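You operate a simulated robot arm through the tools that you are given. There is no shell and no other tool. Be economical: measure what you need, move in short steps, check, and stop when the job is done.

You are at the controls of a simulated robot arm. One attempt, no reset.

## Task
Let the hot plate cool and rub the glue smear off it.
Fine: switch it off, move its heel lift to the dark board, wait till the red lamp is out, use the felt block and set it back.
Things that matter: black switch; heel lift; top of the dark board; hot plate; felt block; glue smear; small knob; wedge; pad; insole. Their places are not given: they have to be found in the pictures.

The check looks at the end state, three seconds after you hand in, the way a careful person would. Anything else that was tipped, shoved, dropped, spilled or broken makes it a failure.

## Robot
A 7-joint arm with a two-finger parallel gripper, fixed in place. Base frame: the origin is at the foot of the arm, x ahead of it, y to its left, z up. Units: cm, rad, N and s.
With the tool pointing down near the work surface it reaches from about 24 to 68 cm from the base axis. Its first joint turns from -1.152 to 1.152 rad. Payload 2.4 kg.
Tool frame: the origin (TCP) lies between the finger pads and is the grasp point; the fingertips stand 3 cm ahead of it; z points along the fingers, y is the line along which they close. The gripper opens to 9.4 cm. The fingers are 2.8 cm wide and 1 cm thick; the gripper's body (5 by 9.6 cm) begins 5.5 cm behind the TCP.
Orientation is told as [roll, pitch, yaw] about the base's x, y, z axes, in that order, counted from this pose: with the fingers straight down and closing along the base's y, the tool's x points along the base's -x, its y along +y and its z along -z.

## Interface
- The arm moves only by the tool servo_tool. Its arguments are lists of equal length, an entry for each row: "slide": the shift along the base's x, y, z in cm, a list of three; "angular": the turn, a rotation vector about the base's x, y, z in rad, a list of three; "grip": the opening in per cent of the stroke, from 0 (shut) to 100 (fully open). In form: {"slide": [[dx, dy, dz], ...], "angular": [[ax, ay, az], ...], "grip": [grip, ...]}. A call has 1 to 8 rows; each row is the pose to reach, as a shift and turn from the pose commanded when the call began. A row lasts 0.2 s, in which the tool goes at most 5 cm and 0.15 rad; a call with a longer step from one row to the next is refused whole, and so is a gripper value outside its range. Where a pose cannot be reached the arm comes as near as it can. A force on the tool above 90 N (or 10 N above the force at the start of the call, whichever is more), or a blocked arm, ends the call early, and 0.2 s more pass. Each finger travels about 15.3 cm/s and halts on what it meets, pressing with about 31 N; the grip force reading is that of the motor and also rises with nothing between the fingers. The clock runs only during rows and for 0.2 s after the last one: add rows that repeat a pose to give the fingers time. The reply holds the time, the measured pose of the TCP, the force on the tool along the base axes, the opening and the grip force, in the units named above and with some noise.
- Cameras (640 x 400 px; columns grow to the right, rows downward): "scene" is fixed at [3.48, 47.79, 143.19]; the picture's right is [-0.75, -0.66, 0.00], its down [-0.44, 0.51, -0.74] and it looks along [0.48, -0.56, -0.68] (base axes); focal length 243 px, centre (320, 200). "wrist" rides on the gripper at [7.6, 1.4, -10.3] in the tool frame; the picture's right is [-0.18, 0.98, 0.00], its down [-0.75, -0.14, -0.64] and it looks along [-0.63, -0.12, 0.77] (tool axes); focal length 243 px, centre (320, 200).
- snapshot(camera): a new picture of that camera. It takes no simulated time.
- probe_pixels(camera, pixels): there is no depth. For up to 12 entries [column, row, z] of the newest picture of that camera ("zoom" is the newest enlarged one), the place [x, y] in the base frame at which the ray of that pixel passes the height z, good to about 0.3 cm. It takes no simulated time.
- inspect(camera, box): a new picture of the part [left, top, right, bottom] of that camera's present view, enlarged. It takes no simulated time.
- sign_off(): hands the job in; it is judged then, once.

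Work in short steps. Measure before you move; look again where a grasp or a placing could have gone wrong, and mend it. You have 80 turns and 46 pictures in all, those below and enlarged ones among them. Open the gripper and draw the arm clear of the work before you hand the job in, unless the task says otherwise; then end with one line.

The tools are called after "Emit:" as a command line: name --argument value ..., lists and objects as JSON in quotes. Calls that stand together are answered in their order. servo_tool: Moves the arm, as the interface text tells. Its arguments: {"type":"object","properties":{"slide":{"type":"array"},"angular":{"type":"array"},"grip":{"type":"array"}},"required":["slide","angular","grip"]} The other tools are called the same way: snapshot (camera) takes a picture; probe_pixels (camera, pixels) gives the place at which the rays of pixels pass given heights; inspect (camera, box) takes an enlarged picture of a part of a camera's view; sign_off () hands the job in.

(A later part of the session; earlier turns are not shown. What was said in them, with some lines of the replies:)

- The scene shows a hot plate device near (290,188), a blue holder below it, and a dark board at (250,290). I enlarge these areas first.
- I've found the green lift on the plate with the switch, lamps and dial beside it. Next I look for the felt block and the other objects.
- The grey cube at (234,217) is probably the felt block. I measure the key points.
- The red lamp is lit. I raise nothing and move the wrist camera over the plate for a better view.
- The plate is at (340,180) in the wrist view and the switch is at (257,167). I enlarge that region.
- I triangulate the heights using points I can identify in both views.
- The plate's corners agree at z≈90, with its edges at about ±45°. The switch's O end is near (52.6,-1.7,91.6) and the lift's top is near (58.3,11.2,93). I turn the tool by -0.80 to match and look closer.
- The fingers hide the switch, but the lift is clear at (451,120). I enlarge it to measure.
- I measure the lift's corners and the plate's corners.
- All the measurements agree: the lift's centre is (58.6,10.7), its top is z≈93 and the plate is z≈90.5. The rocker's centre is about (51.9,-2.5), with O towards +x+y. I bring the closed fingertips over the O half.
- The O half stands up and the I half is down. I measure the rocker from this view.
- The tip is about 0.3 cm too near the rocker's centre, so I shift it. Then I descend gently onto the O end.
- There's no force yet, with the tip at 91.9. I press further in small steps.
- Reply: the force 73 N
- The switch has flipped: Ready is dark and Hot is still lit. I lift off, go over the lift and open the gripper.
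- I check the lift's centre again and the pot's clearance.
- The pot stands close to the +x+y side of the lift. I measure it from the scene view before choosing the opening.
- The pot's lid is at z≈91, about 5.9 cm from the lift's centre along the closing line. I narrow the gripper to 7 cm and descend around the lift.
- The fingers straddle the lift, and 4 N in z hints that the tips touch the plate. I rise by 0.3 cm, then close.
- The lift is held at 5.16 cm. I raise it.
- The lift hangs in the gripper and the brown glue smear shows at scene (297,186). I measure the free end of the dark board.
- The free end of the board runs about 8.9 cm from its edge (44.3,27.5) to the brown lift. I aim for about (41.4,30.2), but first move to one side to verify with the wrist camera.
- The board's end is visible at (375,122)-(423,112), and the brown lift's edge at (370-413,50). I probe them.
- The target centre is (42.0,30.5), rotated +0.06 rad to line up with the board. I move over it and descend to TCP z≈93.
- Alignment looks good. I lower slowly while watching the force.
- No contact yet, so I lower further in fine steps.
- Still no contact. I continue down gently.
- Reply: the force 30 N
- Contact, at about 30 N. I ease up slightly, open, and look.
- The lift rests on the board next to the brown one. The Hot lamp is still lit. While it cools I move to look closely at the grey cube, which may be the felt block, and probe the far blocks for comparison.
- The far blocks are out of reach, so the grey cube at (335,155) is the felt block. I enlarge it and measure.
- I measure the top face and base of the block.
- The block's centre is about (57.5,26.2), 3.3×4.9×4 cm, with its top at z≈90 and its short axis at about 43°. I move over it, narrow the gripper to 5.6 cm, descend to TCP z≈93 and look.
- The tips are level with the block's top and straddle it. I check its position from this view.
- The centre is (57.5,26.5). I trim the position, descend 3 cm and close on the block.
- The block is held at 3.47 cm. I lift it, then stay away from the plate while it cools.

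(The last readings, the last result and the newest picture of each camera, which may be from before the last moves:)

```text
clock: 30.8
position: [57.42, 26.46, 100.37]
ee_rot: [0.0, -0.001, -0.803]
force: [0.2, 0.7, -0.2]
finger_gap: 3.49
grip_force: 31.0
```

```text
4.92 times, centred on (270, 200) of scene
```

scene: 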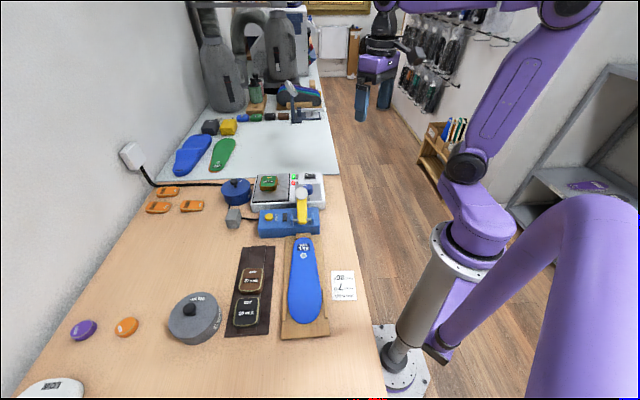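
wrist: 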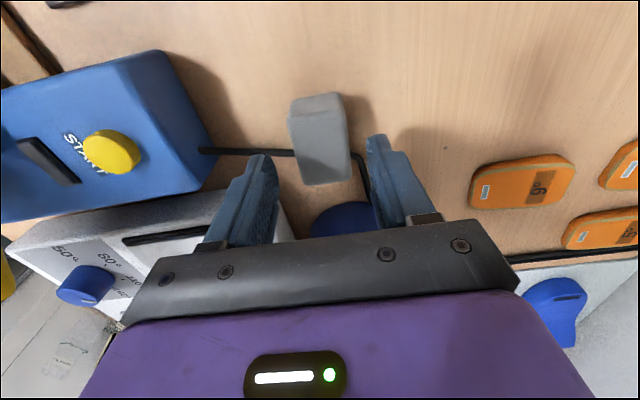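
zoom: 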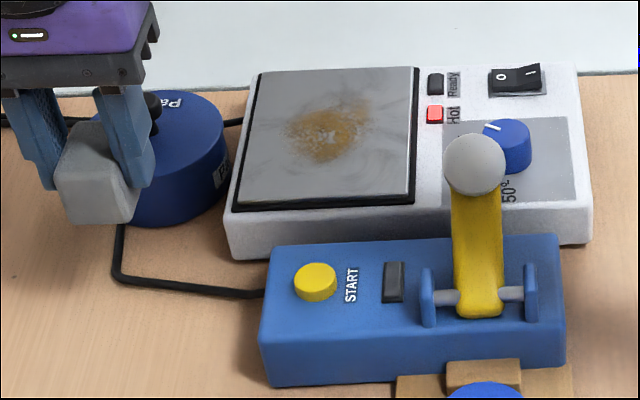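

The lamp is still red. I keep waiting and measure the smear's extent meanwhile.

Emit:
probe_pixels --camera "zoom" --pixels '[[285, 130, 90.7], [372, 108, 90.7], [350, 97, 90.7], [322, 163, 90.7], [328, 130, 90.7], [268, 70, 90.7], [416, 68, 90.7], [408, 203, 90.7], [236, 208, 90.7]]'

Emit:
servo_tool --slide '[[0, 0, 0], [0, 0, 0], [0, 0, 0], [0, 0, 0], [0, 0, 0], [0, 0, 0], [0, 0, 0], [0, 0, 0]]' --angular '[[0, 0, 0], [0, 0, 0], [0, 0, 0], [0, 0, 0], [0, 0, 0], [0, 0, 0], [0, 0, 0], [0, 0, 0]]' --grip '[20, 20, 20, 20, 20, 20, 20, 20]'

Emit:
servo_tool --slide '[[0, 0, 0], [0, 0, 0], [0, 0, 0], [0, 0, 0], [0, 0, 0], [0, 0, 0], [0, 0, 0], [0, 0, 0]]' --angular '[[0, 0, 0], [0, 0, 0], [0, 0, 0], [0, 0, 0], [0, 0, 0], [0, 0, 0], [0, 0, 0], [0, 0, 0]]' --grip '[20, 20, 20, 20, 20, 20, 20, 20]'

Emit:
servo_tool --slide '[[0, 0, 0], [0, 0, 0], [0, 0, 0], [0, 0, 0], [0, 0, 0], [0, 0, 0], [0, 0, 0], [0, 0, 0]]' --angular '[[0, 0, 0], [0, 0, 0], [0, 0, 0], [0, 0, 0], [0, 0, 0], [0, 0, 0], [0, 0, 0], [0, 0, 0]]' --grip '[20, 20, 20, 20, 20, 20, 20, 20]'

Emit:
servo_tool --slide '[[0, 0, 0], [0, 0, 0], [0, 0, 0], [0, 0, 0], [0, 0, 0], [0, 0, 0], [0, 0, 0], [0, 0, 0]]' --angular '[[0, 0, 0], [0, 0, 0], [0, 0, 0], [0, 0, 0], [0, 0, 0], [0, 0, 0], [0, 0, 0], [0, 0, 0]]' --grip '[20, 20, 20, 20, 20, 20, 20, 20]'

Emit:
servo_tool --slide '[[0, 0, 0], [0, 0, 0], [0, 0, 0], [0, 0, 0], [0, 0, 0], [0, 0, 0], [0, 0, 0], [0, 0, 0]]' --angular '[[0, 0, 0], [0, 0, 0], [0, 0, 0], [0, 0, 0], [0, 0, 0], [0, 0, 0], [0, 0, 0], [0, 0, 0]]' --grip '[20, 20, 20, 20, 20, 20, 20, 20]'

Emit:
inspect --camera "scene" --box '[205, 160, 335, 241]'

```text
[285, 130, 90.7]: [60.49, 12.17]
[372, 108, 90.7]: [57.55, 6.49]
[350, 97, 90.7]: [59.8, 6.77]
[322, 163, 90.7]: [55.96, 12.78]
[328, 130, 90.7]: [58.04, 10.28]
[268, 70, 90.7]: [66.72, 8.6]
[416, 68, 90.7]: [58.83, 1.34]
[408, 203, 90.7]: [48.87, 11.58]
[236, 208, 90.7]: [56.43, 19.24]
```

```text
clock: 32.6
position: [57.44, 26.54, 100.34]
ee_rot: [0.0, 0.001, -0.803]
force: [0.1, 0.7, -0.3]
finger_gap: 3.47
grip_force: 30.9
```

```text
clock: 34.4
position: [57.35, 26.37, 100.26]
ee_rot: [0.0, 0.001, -0.802]
force: [0.1, 0.0, -0.2]
finger_gap: 3.47
grip_force: 30.7
```

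```text
clock: 36.2
position: [57.49, 26.44, 100.31]
ee_rot: [0.0, -0.001, -0.803]
force: [-0.4, -0.3, -0.3]
finger_gap: 3.5
grip_force: 31.2
```

```text
clock: 38.0
position: [57.59, 26.53, 100.35]
ee_rot: [0.002, 0.0, -0.803]
force: [0.1, -0.4, -0.9]
finger_gap: 3.48
grip_force: 31.3
```

```text
clock: 39.8
position: [57.4, 26.42, 100.41]
ee_rot: [0.0, 0.001, -0.803]
force: [-0.4, -0.1, 0.2]
finger_gap: 3.47
grip_force: 31.1
```

```text
4.92 times, centred on (270, 200) of scene
```

zoom: 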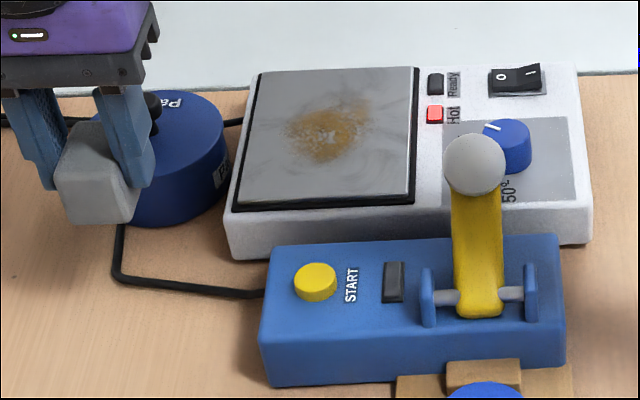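

Still red at 39.8 s. I wait longer.

Emit:
servo_tool --slide '[[0, 0, 0], [0, 0, 0], [0, 0, 0], [0, 0, 0], [0, 0, 0], [0, 0, 0], [0, 0, 0], [0, 0, 0]]' --angular '[[0, 0, 0], [0, 0, 0], [0, 0, 0], [0, 0, 0], [0, 0, 0], [0, 0, 0], [0, 0, 0], [0, 0, 0]]' --grip '[20, 20, 20, 20, 20, 20, 20, 20]'

Emit:
servo_tool --slide '[[0, 0, 0], [0, 0, 0], [0, 0, 0], [0, 0, 0], [0, 0, 0], [0, 0, 0], [0, 0, 0], [0, 0, 0]]' --angular '[[0, 0, 0], [0, 0, 0], [0, 0, 0], [0, 0, 0], [0, 0, 0], [0, 0, 0], [0, 0, 0], [0, 0, 0]]' --grip '[20, 20, 20, 20, 20, 20, 20, 20]'

Emit:
servo_tool --slide '[[0, 0, 0], [0, 0, 0], [0, 0, 0], [0, 0, 0], [0, 0, 0], [0, 0, 0], [0, 0, 0], [0, 0, 0]]' --angular '[[0, 0, 0], [0, 0, 0], [0, 0, 0], [0, 0, 0], [0, 0, 0], [0, 0, 0], [0, 0, 0], [0, 0, 0]]' --grip '[20, 20, 20, 20, 20, 20, 20, 20]'

Emit:
servo_tool --slide '[[0, 0, 0], [0, 0, 0], [0, 0, 0], [0, 0, 0], [0, 0, 0], [0, 0, 0], [0, 0, 0], [0, 0, 0]]' --angular '[[0, 0, 0], [0, 0, 0], [0, 0, 0], [0, 0, 0], [0, 0, 0], [0, 0, 0], [0, 0, 0], [0, 0, 0]]' --grip '[20, 20, 20, 20, 20, 20, 20, 20]'

Emit:
servo_tool --slide '[[0, 0, 0], [0, 0, 0], [0, 0, 0], [0, 0, 0], [0, 0, 0], [0, 0, 0], [0, 0, 0], [0, 0, 0]]' --angular '[[0, 0, 0], [0, 0, 0], [0, 0, 0], [0, 0, 0], [0, 0, 0], [0, 0, 0], [0, 0, 0], [0, 0, 0]]' --grip '[20, 20, 20, 20, 20, 20, 20, 20]'

Emit:
servo_tool --slide '[[0, 0, 0], [0, 0, 0], [0, 0, 0], [0, 0, 0], [0, 0, 0], [0, 0, 0], [0, 0, 0], [0, 0, 0]]' --angular '[[0, 0, 0], [0, 0, 0], [0, 0, 0], [0, 0, 0], [0, 0, 0], [0, 0, 0], [0, 0, 0], [0, 0, 0]]' --grip '[20, 20, 20, 20, 20, 20, 20, 20]'

Emit:
servo_tool --slide '[[0, 0, 0], [0, 0, 0], [0, 0, 0], [0, 0, 0], [0, 0, 0], [0, 0, 0], [0, 0, 0], [0, 0, 0]]' --angular '[[0, 0, 0], [0, 0, 0], [0, 0, 0], [0, 0, 0], [0, 0, 0], [0, 0, 0], [0, 0, 0], [0, 0, 0]]' --grip '[20, 20, 20, 20, 20, 20, 20, 20]'

Emit:
servo_tool --slide '[[0, 0, 0], [0, 0, 0], [0, 0, 0], [0, 0, 0], [0, 0, 0], [0, 0, 0], [0, 0, 0], [0, 0, 0]]' --angular '[[0, 0, 0], [0, 0, 0], [0, 0, 0], [0, 0, 0], [0, 0, 0], [0, 0, 0], [0, 0, 0], [0, 0, 0]]' --grip '[20, 20, 20, 20, 20, 20, 20, 20]'

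Emit:
inspect --camera "scene" --box '[205, 160, 335, 241]'

```text
clock: 41.6
position: [57.36, 26.4, 100.35]
ee_rot: [0.0, 0.0, -0.801]
force: [1.1, 0.6, -0.3]
finger_gap: 3.47
grip_force: 31.7
```

```text
clock: 43.4
position: [57.45, 26.42, 100.35]
ee_rot: [0.0, -0.003, -0.802]
force: [-0.4, 0.1, -1.1]
finger_gap: 3.45
grip_force: 30.7
```

```text
clock: 45.2
position: [57.42, 26.39, 100.4]
ee_rot: [-0.001, 0.0, -0.803]
force: [-0.7, 0.2, -0.3]
finger_gap: 3.48
grip_force: 31.2
```

```text
clock: 47.0
position: [57.36, 26.44, 100.38]
ee_rot: [-0.001, -0.001, -0.801]
force: [0.8, -0.5, -0.3]
finger_gap: 3.46
grip_force: 30.9
```

```text
clock: 48.8
position: [57.48, 26.41, 100.41]
ee_rot: [0.0, -0.001, -0.802]
force: [-0.6, -0.1, 0.4]
finger_gap: 3.47
grip_force: 31.0
```

```text
clock: 50.6
position: [57.48, 26.46, 100.28]
ee_rot: [-0.001, -0.001, -0.803]
force: [1.0, 0.0, -0.5]
finger_gap: 3.51
grip_force: 30.6
```

```text
clock: 52.4
position: [57.35, 26.44, 100.38]
ee_rot: [0.0, 0.0, -0.805]
force: [-0.5, 0.0, -0.5]
finger_gap: 3.48
grip_force: 30.1
```

```text
clock: 54.2
position: [57.45, 26.51, 100.43]
ee_rot: [0.0, 0.0, -0.804]
force: [0.7, 0.3, -0.5]
finger_gap: 3.45
grip_force: 31.1
```

```text
4.92 times, centred on (270, 200) of scene
```

zoom: 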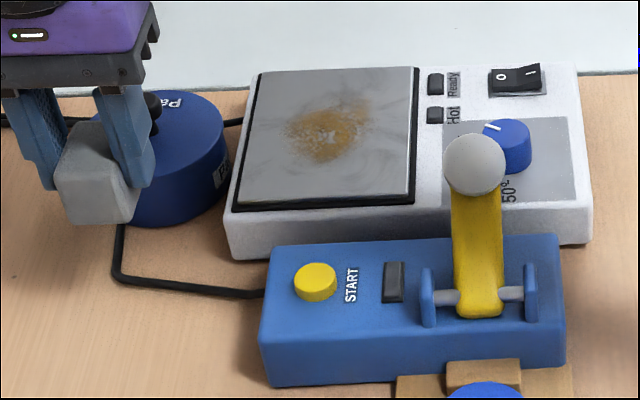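

The Hot lamp is out. The smear's centre is (58.2,9.6), about ±3.8 along the plate and ±3.5 across it. I carry the block over it and down to just above the plate.

Emit:
servo_tool --slide '[[0.1, -3, 1.5], [0.2, -7, 1.5], [0.4, -11, 1.5], [0.6, -15, 1.5], [0.75, -16.85, 0.5], [0.75, -16.85, -2.5], [0.75, -16.85, -4], [0.75, -16.85, -4]]' --angular '[[0, 0, 0], [0, 0, 0], [0, 0, 0], [0, 0, 0], [0, 0, 0], [0, 0, 0], [0, 0, 0], [0, 0, 0]]' --grip '[20, 20, 20, 20, 20, 20, 20, 20]'

Emit:
servo_tool --slide '[[0, 0, -0.2], [0, 0, -0.4], [0, 0, -0.5], [0, 0, -0.6]]' --angular '[[0, 0, 0], [0, 0, 0], [0, 0, 0], [0, 0, 0]]' --grip '[20, 20, 20, 20]'

```text
clock: 56.0
position: [58.02, 9.63, 96.42]
ee_rot: [0.0, 0.0, -0.804]
force: [0.0, -0.3, -0.4]
finger_gap: 3.45
grip_force: 31.1
```

```text
clock: 57.0
position: [58.12, 9.56, 95.83]
ee_rot: [0.001, 0.0, -0.804]
force: [0.2, -0.3, 1.1]
finger_gap: 3.48
grip_force: 30.5
```

Nearly in contact. I press down a little more.

Emit:
servo_tool --slide '[[0, 0, -0.1], [0, 0, -0.2], [0, 0, -0.3], [0, 0, -0.3]]' --angular '[[0, 0, 0], [0, 0, 0], [0, 0, 0], [0, 0, 0]]' --grip '[20, 20, 20, 20]'

```text
clock: 58.0
position: [58.09, 9.67, 95.65]
ee_rot: [0.004, 0.0, -0.803]
force: [-9.8, -3.1, 35.8]
finger_gap: 3.46
grip_force: 31.1
```

36 N of contact. I ease to a lighter press and rub along the plate through the middle lane.

Emit:
servo_tool --slide '[[1.08, -1.04, 0.1], [2.16, -2.07, 0.1], [3.02, -2.9, 0.1], [1.58, -1.52, 0.1], [0, 0, 0.1], [-1.44, 1.38, 0.1], [-2.3, 2.2, 0.1], [-3.02, 2.9, 0.1]]' --angular '[[0, 0, 0], [0, 0, 0], [0, 0, 0], [0, 0, 0], [0, 0, 0], [0, 0, 0], [0, 0, 0], [0, 0, 0]]' --grip '[20, 20, 20, 20, 20, 20, 20, 20]'

```text
clock: 59.8
position: [55.14, 12.38, 95.91]
ee_rot: [0.002, -0.002, -0.803]
force: [5.8, -6.4, 20.6]
finger_gap: 3.49
grip_force: 30.9
```

The press is steady at about 20 N. I continue with the lanes towards +v (v=1.7, then 3.2).

Emit:
servo_tool --slide '[[1.17, 1.22, 0], [2.68, -0.23, 0], [4.19, -1.68, 0], [5.71, -3.13, 0], [7.22, -4.58, 0], [8.26, -3.5, 0], [6.75, -2.05, 0], [5.24, -0.6, 0]]' --angular '[[0, 0, 0], [0, 0, 0], [0, 0, 0], [0, 0, 0], [0, 0, 0], [0, 0, 0], [0, 0, 0], [0, 0, 0]]' --grip '[20, 20, 20, 20, 20, 20, 20, 20]'

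Emit:
servo_tool --slide '[[-1.51, 1.45, 0], [-3.0, 2.9, 0], [-4.1, 1.8, 0], [-5.2, 0.7, 0], [-6.3, -0.5, 0], [-7.4, -1.6, 0]]' --angular '[[0, 0, 0], [0, 0, 0], [0, 0, 0], [0, 0, 0], [0, 0, 0], [0, 0, 0]]' --grip '[20, 20, 20, 20, 20, 20]'

```text
clock: 61.6
position: [60.45, 11.64, 95.73]
ee_rot: [0.006, -0.005, -0.804]
force: [7.3, -6.0, 23.6]
finger_gap: 3.44
grip_force: 30.9
```

```text
clock: 63.0
position: [53.0, 10.38, 95.9]
ee_rot: [0.001, -0.001, -0.801]
force: [4.4, 4.8, 16.4]
finger_gap: 3.48
grip_force: 31.3
```

Now at the v≈-3 lane. I rub along it and then back along v≈-1.5.

Emit:
servo_tool --slide '[[1.51, -1.45, 0], [3.02, -2.9, 0], [4.53, -4.35, 0], [6.04, -5.8, 0], [7.08, -4.72, 0], [5.57, -3.27, 0], [4.06, -1.82, 0], [2.55, -0.37, 0]]' --angular '[[0, 0, 0], [0, 0, 0], [0, 0, 0], [0, 0, 0], [0, 0, 0], [0, 0, 0], [0, 0, 0], [0, 0, 0]]' --grip '[20, 20, 20, 20, 20, 20, 20, 20]'

Emit:
servo_tool --slide '[[-1, 1, 0], [-1, 1, 2], [-1, 1, 5], [-1, 4.5, 7], [-1, 9, 7], [-1, 13, 7], [-1, 13, 7]]' --angular '[[0, 0, 0], [0, 0, 0], [0, 0, 0], [0, 0, 0], [0, 0, 0], [0, 0, 0], [0, 0, 0]]' --grip '[20, 20, 20, 20, 20, 20, 20]'

Emit:
inspect --camera "scene" --box '[205, 160, 335, 241]'

```text
clock: 64.8
position: [55.57, 9.77, 95.77]
ee_rot: [0.005, -0.003, -0.803]
force: [5.6, -4.7, 18.7]
finger_gap: 3.47
grip_force: 30.9
```

```text
clock: 66.4
position: [54.51, 22.97, 102.71]
ee_rot: [-0.001, 0.001, -0.805]
force: [1.0, -0.1, -0.6]
finger_gap: 3.44
grip_force: 30.8
```

```text
4.92 times, centred on (270, 200) of scene
```

zoom: 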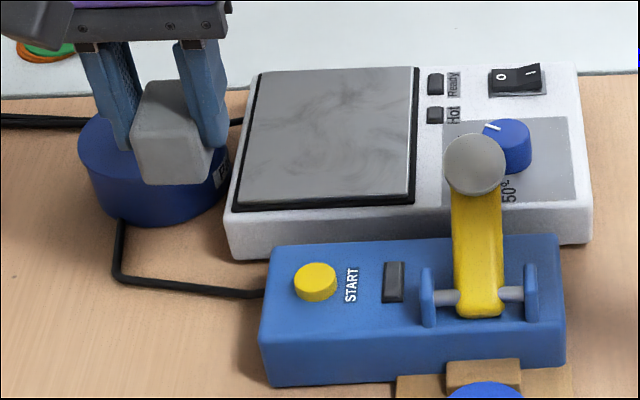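

The plate is clean. I bring the felt block back to its original spot (57.45,26.44) and lower it.

Emit:
servo_tool --slide '[[1.5, 1.7, 0], [2.93, 3.48, 0], [2.93, 3.48, -4], [2.93, 3.48, -8], [2.93, 3.48, -11], [2.93, 3.48, -11.5], [2.93, 3.48, -11.5]]' --angular '[[0, 0, 0], [0, 0, 0], [0, 0, 0], [0, 0, 0], [0, 0, 0], [0, 0, 0], [0, 0, 0]]' --grip '[20, 20, 20, 20, 20, 20, 20]'

Emit:
servo_tool --slide '[[0, 0, -0.2], [0, 0, -0.35], [0, 0, -0.5], [0, 0, -0.6]]' --angular '[[0, 0, 0], [0, 0, 0], [0, 0, 0], [0, 0, 0]]' --grip '[20, 20, 20, 20]'

```text
clock: 68.0
position: [57.46, 26.43, 91.13]
ee_rot: [0.0, 0.0, -0.802]
force: [0.0, -0.1, -0.1]
finger_gap: 3.45
grip_force: 30.4
```

```text
clock: 69.0
position: [57.35, 26.38, 90.6]
ee_rot: [0.0, -0.001, -0.803]
force: [0.2, -0.1, -0.1]
finger_gap: 3.47
grip_force: 31.1
```

Emit:
servo_tool --slide '[[0, 0, -0.08], [0, 0, -0.16], [0, 0, -0.22]]' --angular '[[0, 0, 0], [0, 0, 0], [0, 0, 0]]' --grip '[20, 20, 20]'

```text
clock: 69.8
position: [57.47, 26.44, 90.45]
ee_rot: [0.002, 0.0, -0.801]
force: [-2.5, -1.1, 11.1]
finger_gap: 3.46
grip_force: 31.6
```

The block has touched down, at 11 N. I open moderately and rise straight up, then look.

Emit:
servo_tool --slide '[[0, 0, 0], [0, 0, 0], [0, 0, 0], [0, 0, 0]]' --angular '[[0, 0, 0], [0, 0, 0], [0, 0, 0], [0, 0, 0]]' --grip '[45, 58, 58, 58]'

Emit:
servo_tool --slide '[[0, 0, 3], [0, 0, 7], [0, 0, 11], [0, 0, 15], [-4, 0, 18], [-8, -3, 20], [-12, -6, 20], [-12, -6, 20]]' --angular '[[0, 0, 0], [0, 0, 0], [0, 0, 0], [0, 0, 0], [0, 0, 0], [0, 0, 0], [0, 0, 0], [0, 0, 0]]' --grip '[58, 58, 58, 58, 80, 100, 100, 100]'

Emit:
snapshot --camera "scene"

Emit:
snapshot --camera "wrist"

```text
clock: 70.8
position: [57.51, 26.41, 90.4]
ee_rot: [-0.001, 0.001, -0.802]
force: [0.1, -0.5, 1.4]
finger_gap: 5.45
grip_force: 0.0
```

```text
refused: row 6 steps farther than a row can; nothing moved
```

```text
7 pictures are left
```

scene: 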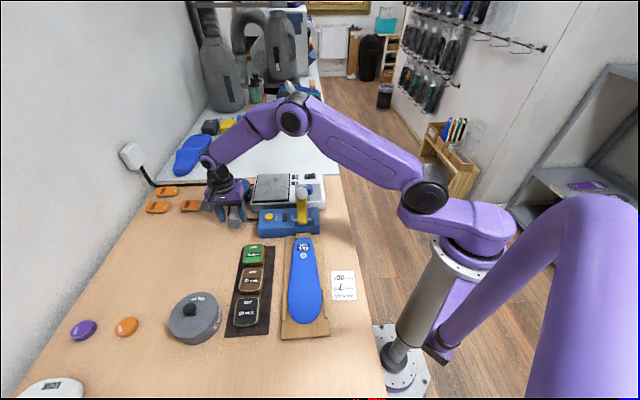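

```text
6 pictures are left
```

wrist: 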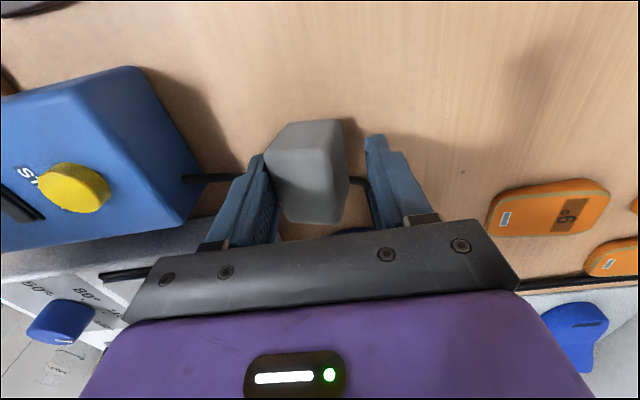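

The second call was refused, so nothing moved. The block seems close to the left finger, so I measure it before going up.

Emit:
probe_pixels --camera "wrist" --pixels '[[265, 156, 90], [341, 146, 90], [342, 214, 90], [285, 222, 90], [288, 122, 86], [340, 120, 86], [258, 170, 87.5], [383, 160, 87.5]]'

Emit:
inspect --camera "wrist" --box '[200, 90, 440, 240]'

```text
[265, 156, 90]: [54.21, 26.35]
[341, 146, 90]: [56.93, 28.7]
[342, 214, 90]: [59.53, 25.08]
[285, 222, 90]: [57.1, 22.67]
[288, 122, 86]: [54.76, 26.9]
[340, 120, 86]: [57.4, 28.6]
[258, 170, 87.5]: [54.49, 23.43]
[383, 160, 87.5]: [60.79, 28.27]
```

```text
2.67 times, centred on (320, 165) of wrist
```

zoom: 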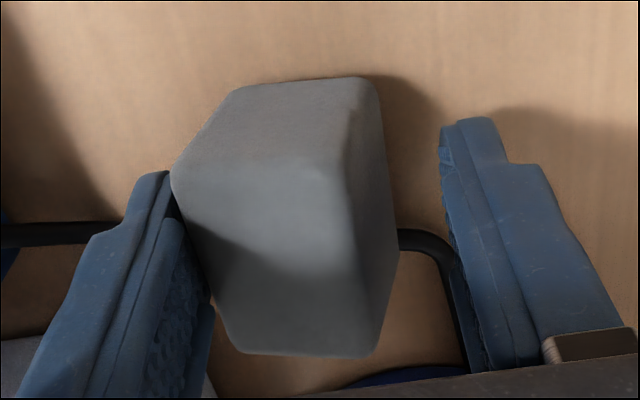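

The block leans on the left finger, so one bottom edge is probably on the cable. I check from the side before mending it.

Emit:
inspect --camera "scene" --box '[200, 180, 280, 240]'

```text
6.67 times, centred on (240, 210) of scene
```

zoom: 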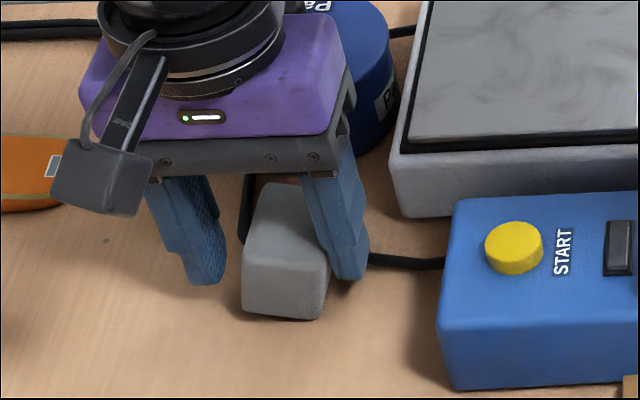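

I locate the cable precisely from its pixels to choose the offset.

Emit:
probe_pixels --camera "scene" --pixels '[[229, 217.3, 86.3], [240, 218.3, 86.3], [229.5, 209, 86.3], [250, 219.3, 86.3]]'

```text
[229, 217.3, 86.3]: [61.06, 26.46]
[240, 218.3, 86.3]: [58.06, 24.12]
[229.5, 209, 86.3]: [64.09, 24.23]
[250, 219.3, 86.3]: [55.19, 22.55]
```

The cable runs about 0.4 cm inside the block's rear footprint. I regrip, lift 1.5 cm, shift about 0.9 cm away from the cable and look.

Emit:
servo_tool --slide '[[0, 0, 0], [0, 0, 0], [0, 0, 0], [0, 0, 0], [0, 0, 0.8], [0, 0, 1.6], [-0.65, 0.62, 1.6], [-0.65, 0.62, 1.6]]' --angular '[[0, 0, 0], [0, 0, 0], [0, 0, 0], [0, 0, 0], [0, 0, 0], [0, 0, 0], [0, 0, 0], [0, 0, 0]]' --grip '[45, 30, 20, 20, 20, 20, 20, 20]'

Emit:
inspect --camera "wrist" --box '[200, 90, 440, 240]'

```text
clock: 72.6
position: [56.85, 27.08, 91.97]
ee_rot: [0.001, 0.001, -0.803]
force: [-0.1, 0.0, 0.2]
finger_gap: 3.5
grip_force: 30.9
```

```text
2.67 times, centred on (320, 165) of wrist
```

zoom: 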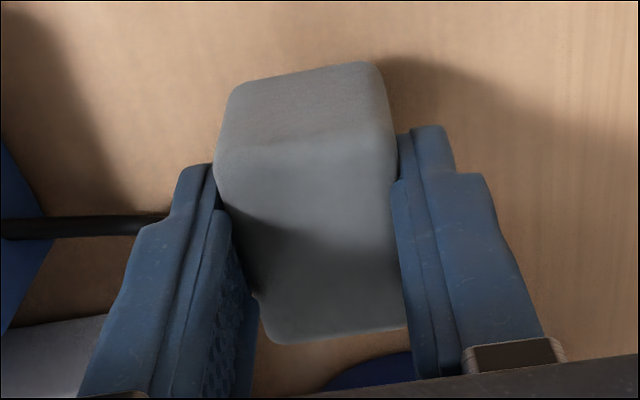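

The block is squarely held again. I lower it gently.

Emit:
servo_tool --slide '[[0, 0, -0.7], [0, 0, -1.2], [0, 0, -1.4], [0, 0, -1.55], [0, 0, -1.65]]' --angular '[[0, 0, 0], [0, 0, 0], [0, 0, 0], [0, 0, 0], [0, 0, 0]]' --grip '[20, 20, 20, 20, 20]'

```text
clock: 73.8
position: [56.71, 27.02, 90.5]
ee_rot: [0.0, 0.0, -0.804]
force: [-9.4, -4.9, 25.7]
finger_gap: 3.51
grip_force: 30.9
```

Contact, at 26 N. I ease up slightly, then open slowly.

Emit:
servo_tool --slide '[[0, 0, 0.12], [0, 0, 0.12], [0, 0, 0.12], [0, 0, 0.12], [0, 0, 0.12], [0, 0, 0.12]]' --angular '[[0, 0, 0], [0, 0, 0], [0, 0, 0], [0, 0, 0], [0, 0, 0], [0, 0, 0]]' --grip '[20, 39, 41, 45, 50, 58]'

Emit:
inspect --camera "wrist" --box '[200, 90, 440, 240]'

```text
clock: 75.2
position: [56.75, 26.98, 90.42]
ee_rot: [-0.001, 0.001, -0.805]
force: [-0.2, -1.3, 3.6]
finger_gap: 5.5
grip_force: 0.4
```

```text
2.67 times, centred on (320, 165) of wrist
```

zoom: 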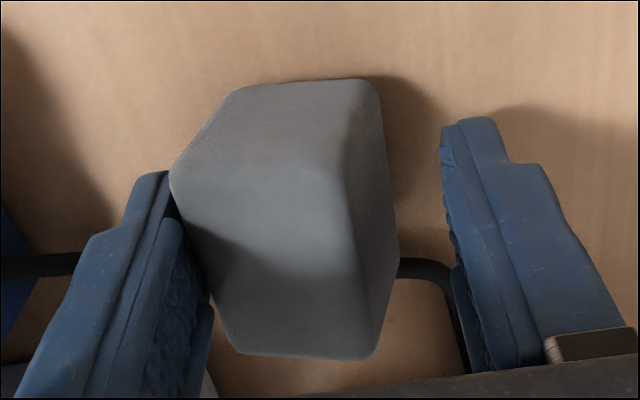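

The block leans again by exactly the left finger's travel, and the tool reads an upward load. It looks jammed by leftover downward press at release, not by the cable. I regrip, lift clear, go back almost to the original spot, and will release this time with no preload.

Emit:
servo_tool --slide '[[0, 0, 0], [0, 0, 0], [0, 0, 0], [0, 0, 0], [0, 0, 0.6], [0.43, -0.41, 0.8], [0.43, -0.41, 0.5], [0.43, -0.41, 0.5]]' --angular '[[0, 0, 0], [0, 0, 0], [0, 0, 0], [0, 0, 0], [0, 0, 0], [0, 0, 0], [0, 0, 0], [0, 0, 0]]' --grip '[45, 30, 20, 20, 20, 20, 20, 20]'

Emit:
servo_tool --slide '[[0, 0, -0.1], [0, 0, -0.2], [0, 0, -0.25], [0, 0, -0.25]]' --angular '[[0, 0, 0], [0, 0, 0], [0, 0, 0], [0, 0, 0]]' --grip '[20, 20, 20, 20]'

```text
clock: 77.0
position: [57.15, 26.6, 90.81]
ee_rot: [0.0, -0.001, -0.804]
force: [-0.1, -1.2, 0.0]
finger_gap: 3.5
grip_force: 30.9
```

```text
clock: 78.0
position: [57.14, 26.58, 90.65]
ee_rot: [0.001, 0.001, -0.803]
force: [0.0, 0.4, -0.1]
finger_gap: 3.48
grip_force: 31.2
```

Still free of contact. I go down in tiny steps to find the touch.

Emit:
servo_tool --slide '[[0, 0, -0.06], [0, 0, -0.06]]' --angular '[[0, 0, 0], [0, 0, 0]]' --grip '[20, 20]'

Emit:
servo_tool --slide '[[0, 0, -0.04], [0, 0, -0.04]]' --angular '[[0, 0, 0], [0, 0, 0]]' --grip '[20, 20]'

```text
clock: 78.6
position: [57.26, 26.57, 90.6]
ee_rot: [0.001, 0.001, -0.802]
force: [0.0, -0.8, -0.3]
finger_gap: 3.48
grip_force: 30.6
```

```text
clock: 79.2
position: [57.11, 26.6, 90.5]
ee_rot: [0.001, 0.0, -0.803]
force: [-1.1, 0.2, -0.6]
finger_gap: 3.48
grip_force: 31.0
```

No preload, and the gap is at most about 1 mm. I open slowly here and read the force.

Emit:
servo_tool --slide '[[0, 0, 0], [0, 0, 0], [0, 0, 0], [0, 0, 0], [0, 0, 0]]' --angular '[[0, 0, 0], [0, 0, 0], [0, 0, 0], [0, 0, 0], [0, 0, 0]]' --grip '[39, 41, 46, 52, 58]'

```text
clock: 80.4
position: [57.18, 26.59, 90.51]
ee_rot: [-0.002, 0.0, -0.804]
force: [-0.2, -0.6, 0.0]
finger_gap: 5.43
grip_force: 0.0
```

The force is zero now. I look once before leaving.

Emit:
inspect --camera "wrist" --box '[200, 90, 440, 240]'

```text
2.67 times, centred on (320, 165) of wrist
```

zoom: 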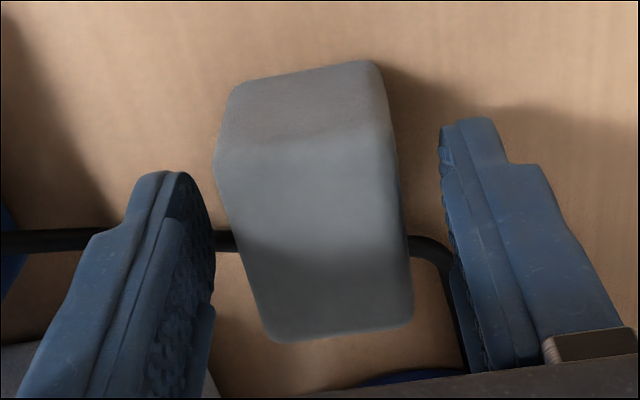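

The block stands upright and free between the fingers. I rise straight up and draw clear.

Emit:
servo_tool --slide '[[0, 0, 1], [0, 0, 4], [0, 0, 8], [0, 0, 12], [0, 0, 16], [-3, -1, 18], [-6, -3, 20], [-6, -3, 20]]' --angular '[[0, 0, 0], [0, 0, 0], [0, 0, 0], [0, 0, 0], [0, 0, 0], [0, 0, 0], [0, 0, 0], [0, 0, 0]]' --grip '[58, 58, 58, 58, 58, 80, 100, 100]'

Emit:
servo_tool --slide '[[-4, -2.5, 1], [-8, -5, 2], [-12, -7.5, 3], [-16, -10, 4], [-18, -13, 4], [-18, -17, 4], [-18, -17, 4]]' --angular '[[0, 0, 0], [0, 0, 0], [0, 0, 0], [0, 0, 0], [0, 0, 0], [0, 0, 0], [0, 0, 0]]' --grip '[100, 100, 100, 100, 100, 100, 100]'

Emit:
inspect --camera "scene" --box '[130, 160, 360, 344]'

```text
clock: 82.2
position: [51.22, 23.65, 110.56]
ee_rot: [-0.001, 0.001, -0.803]
force: [-0.3, 0.4, 0.4]
finger_gap: 9.38
grip_force: 0.0
```

```text
clock: 83.8
position: [33.14, 6.67, 114.51]
ee_rot: [0.001, 0.001, -0.803]
force: [0.0, -0.4, -0.4]
finger_gap: 9.4
grip_force: 0.0
```

```text
2.17 times, centred on (245, 252) of scene
```

zoom: 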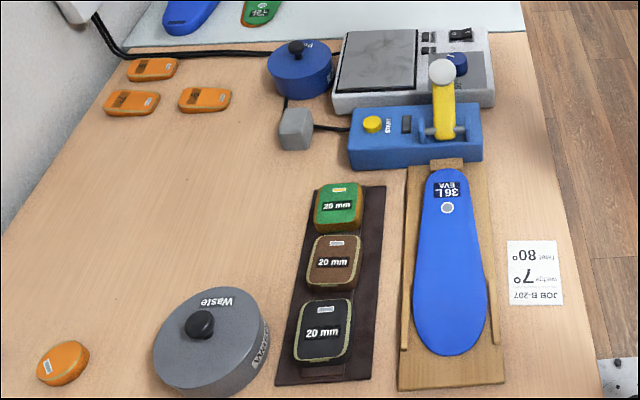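

The plate is clean and off, both lamps are out, the lift is on the dark board, the felt block stands upright in its place, and the arm is clear. I hand the job in.

Emit:
sign_off

```text
The job is handed in.
```

The hot plate is switched off and cooled until the red lamp went out, and the glue smear is rubbed off. Its heel lift is on the dark board, and the felt block is back upright within about 0.5 cm of its old spot, after two releases in which it leaned on a finger and had to be set again.
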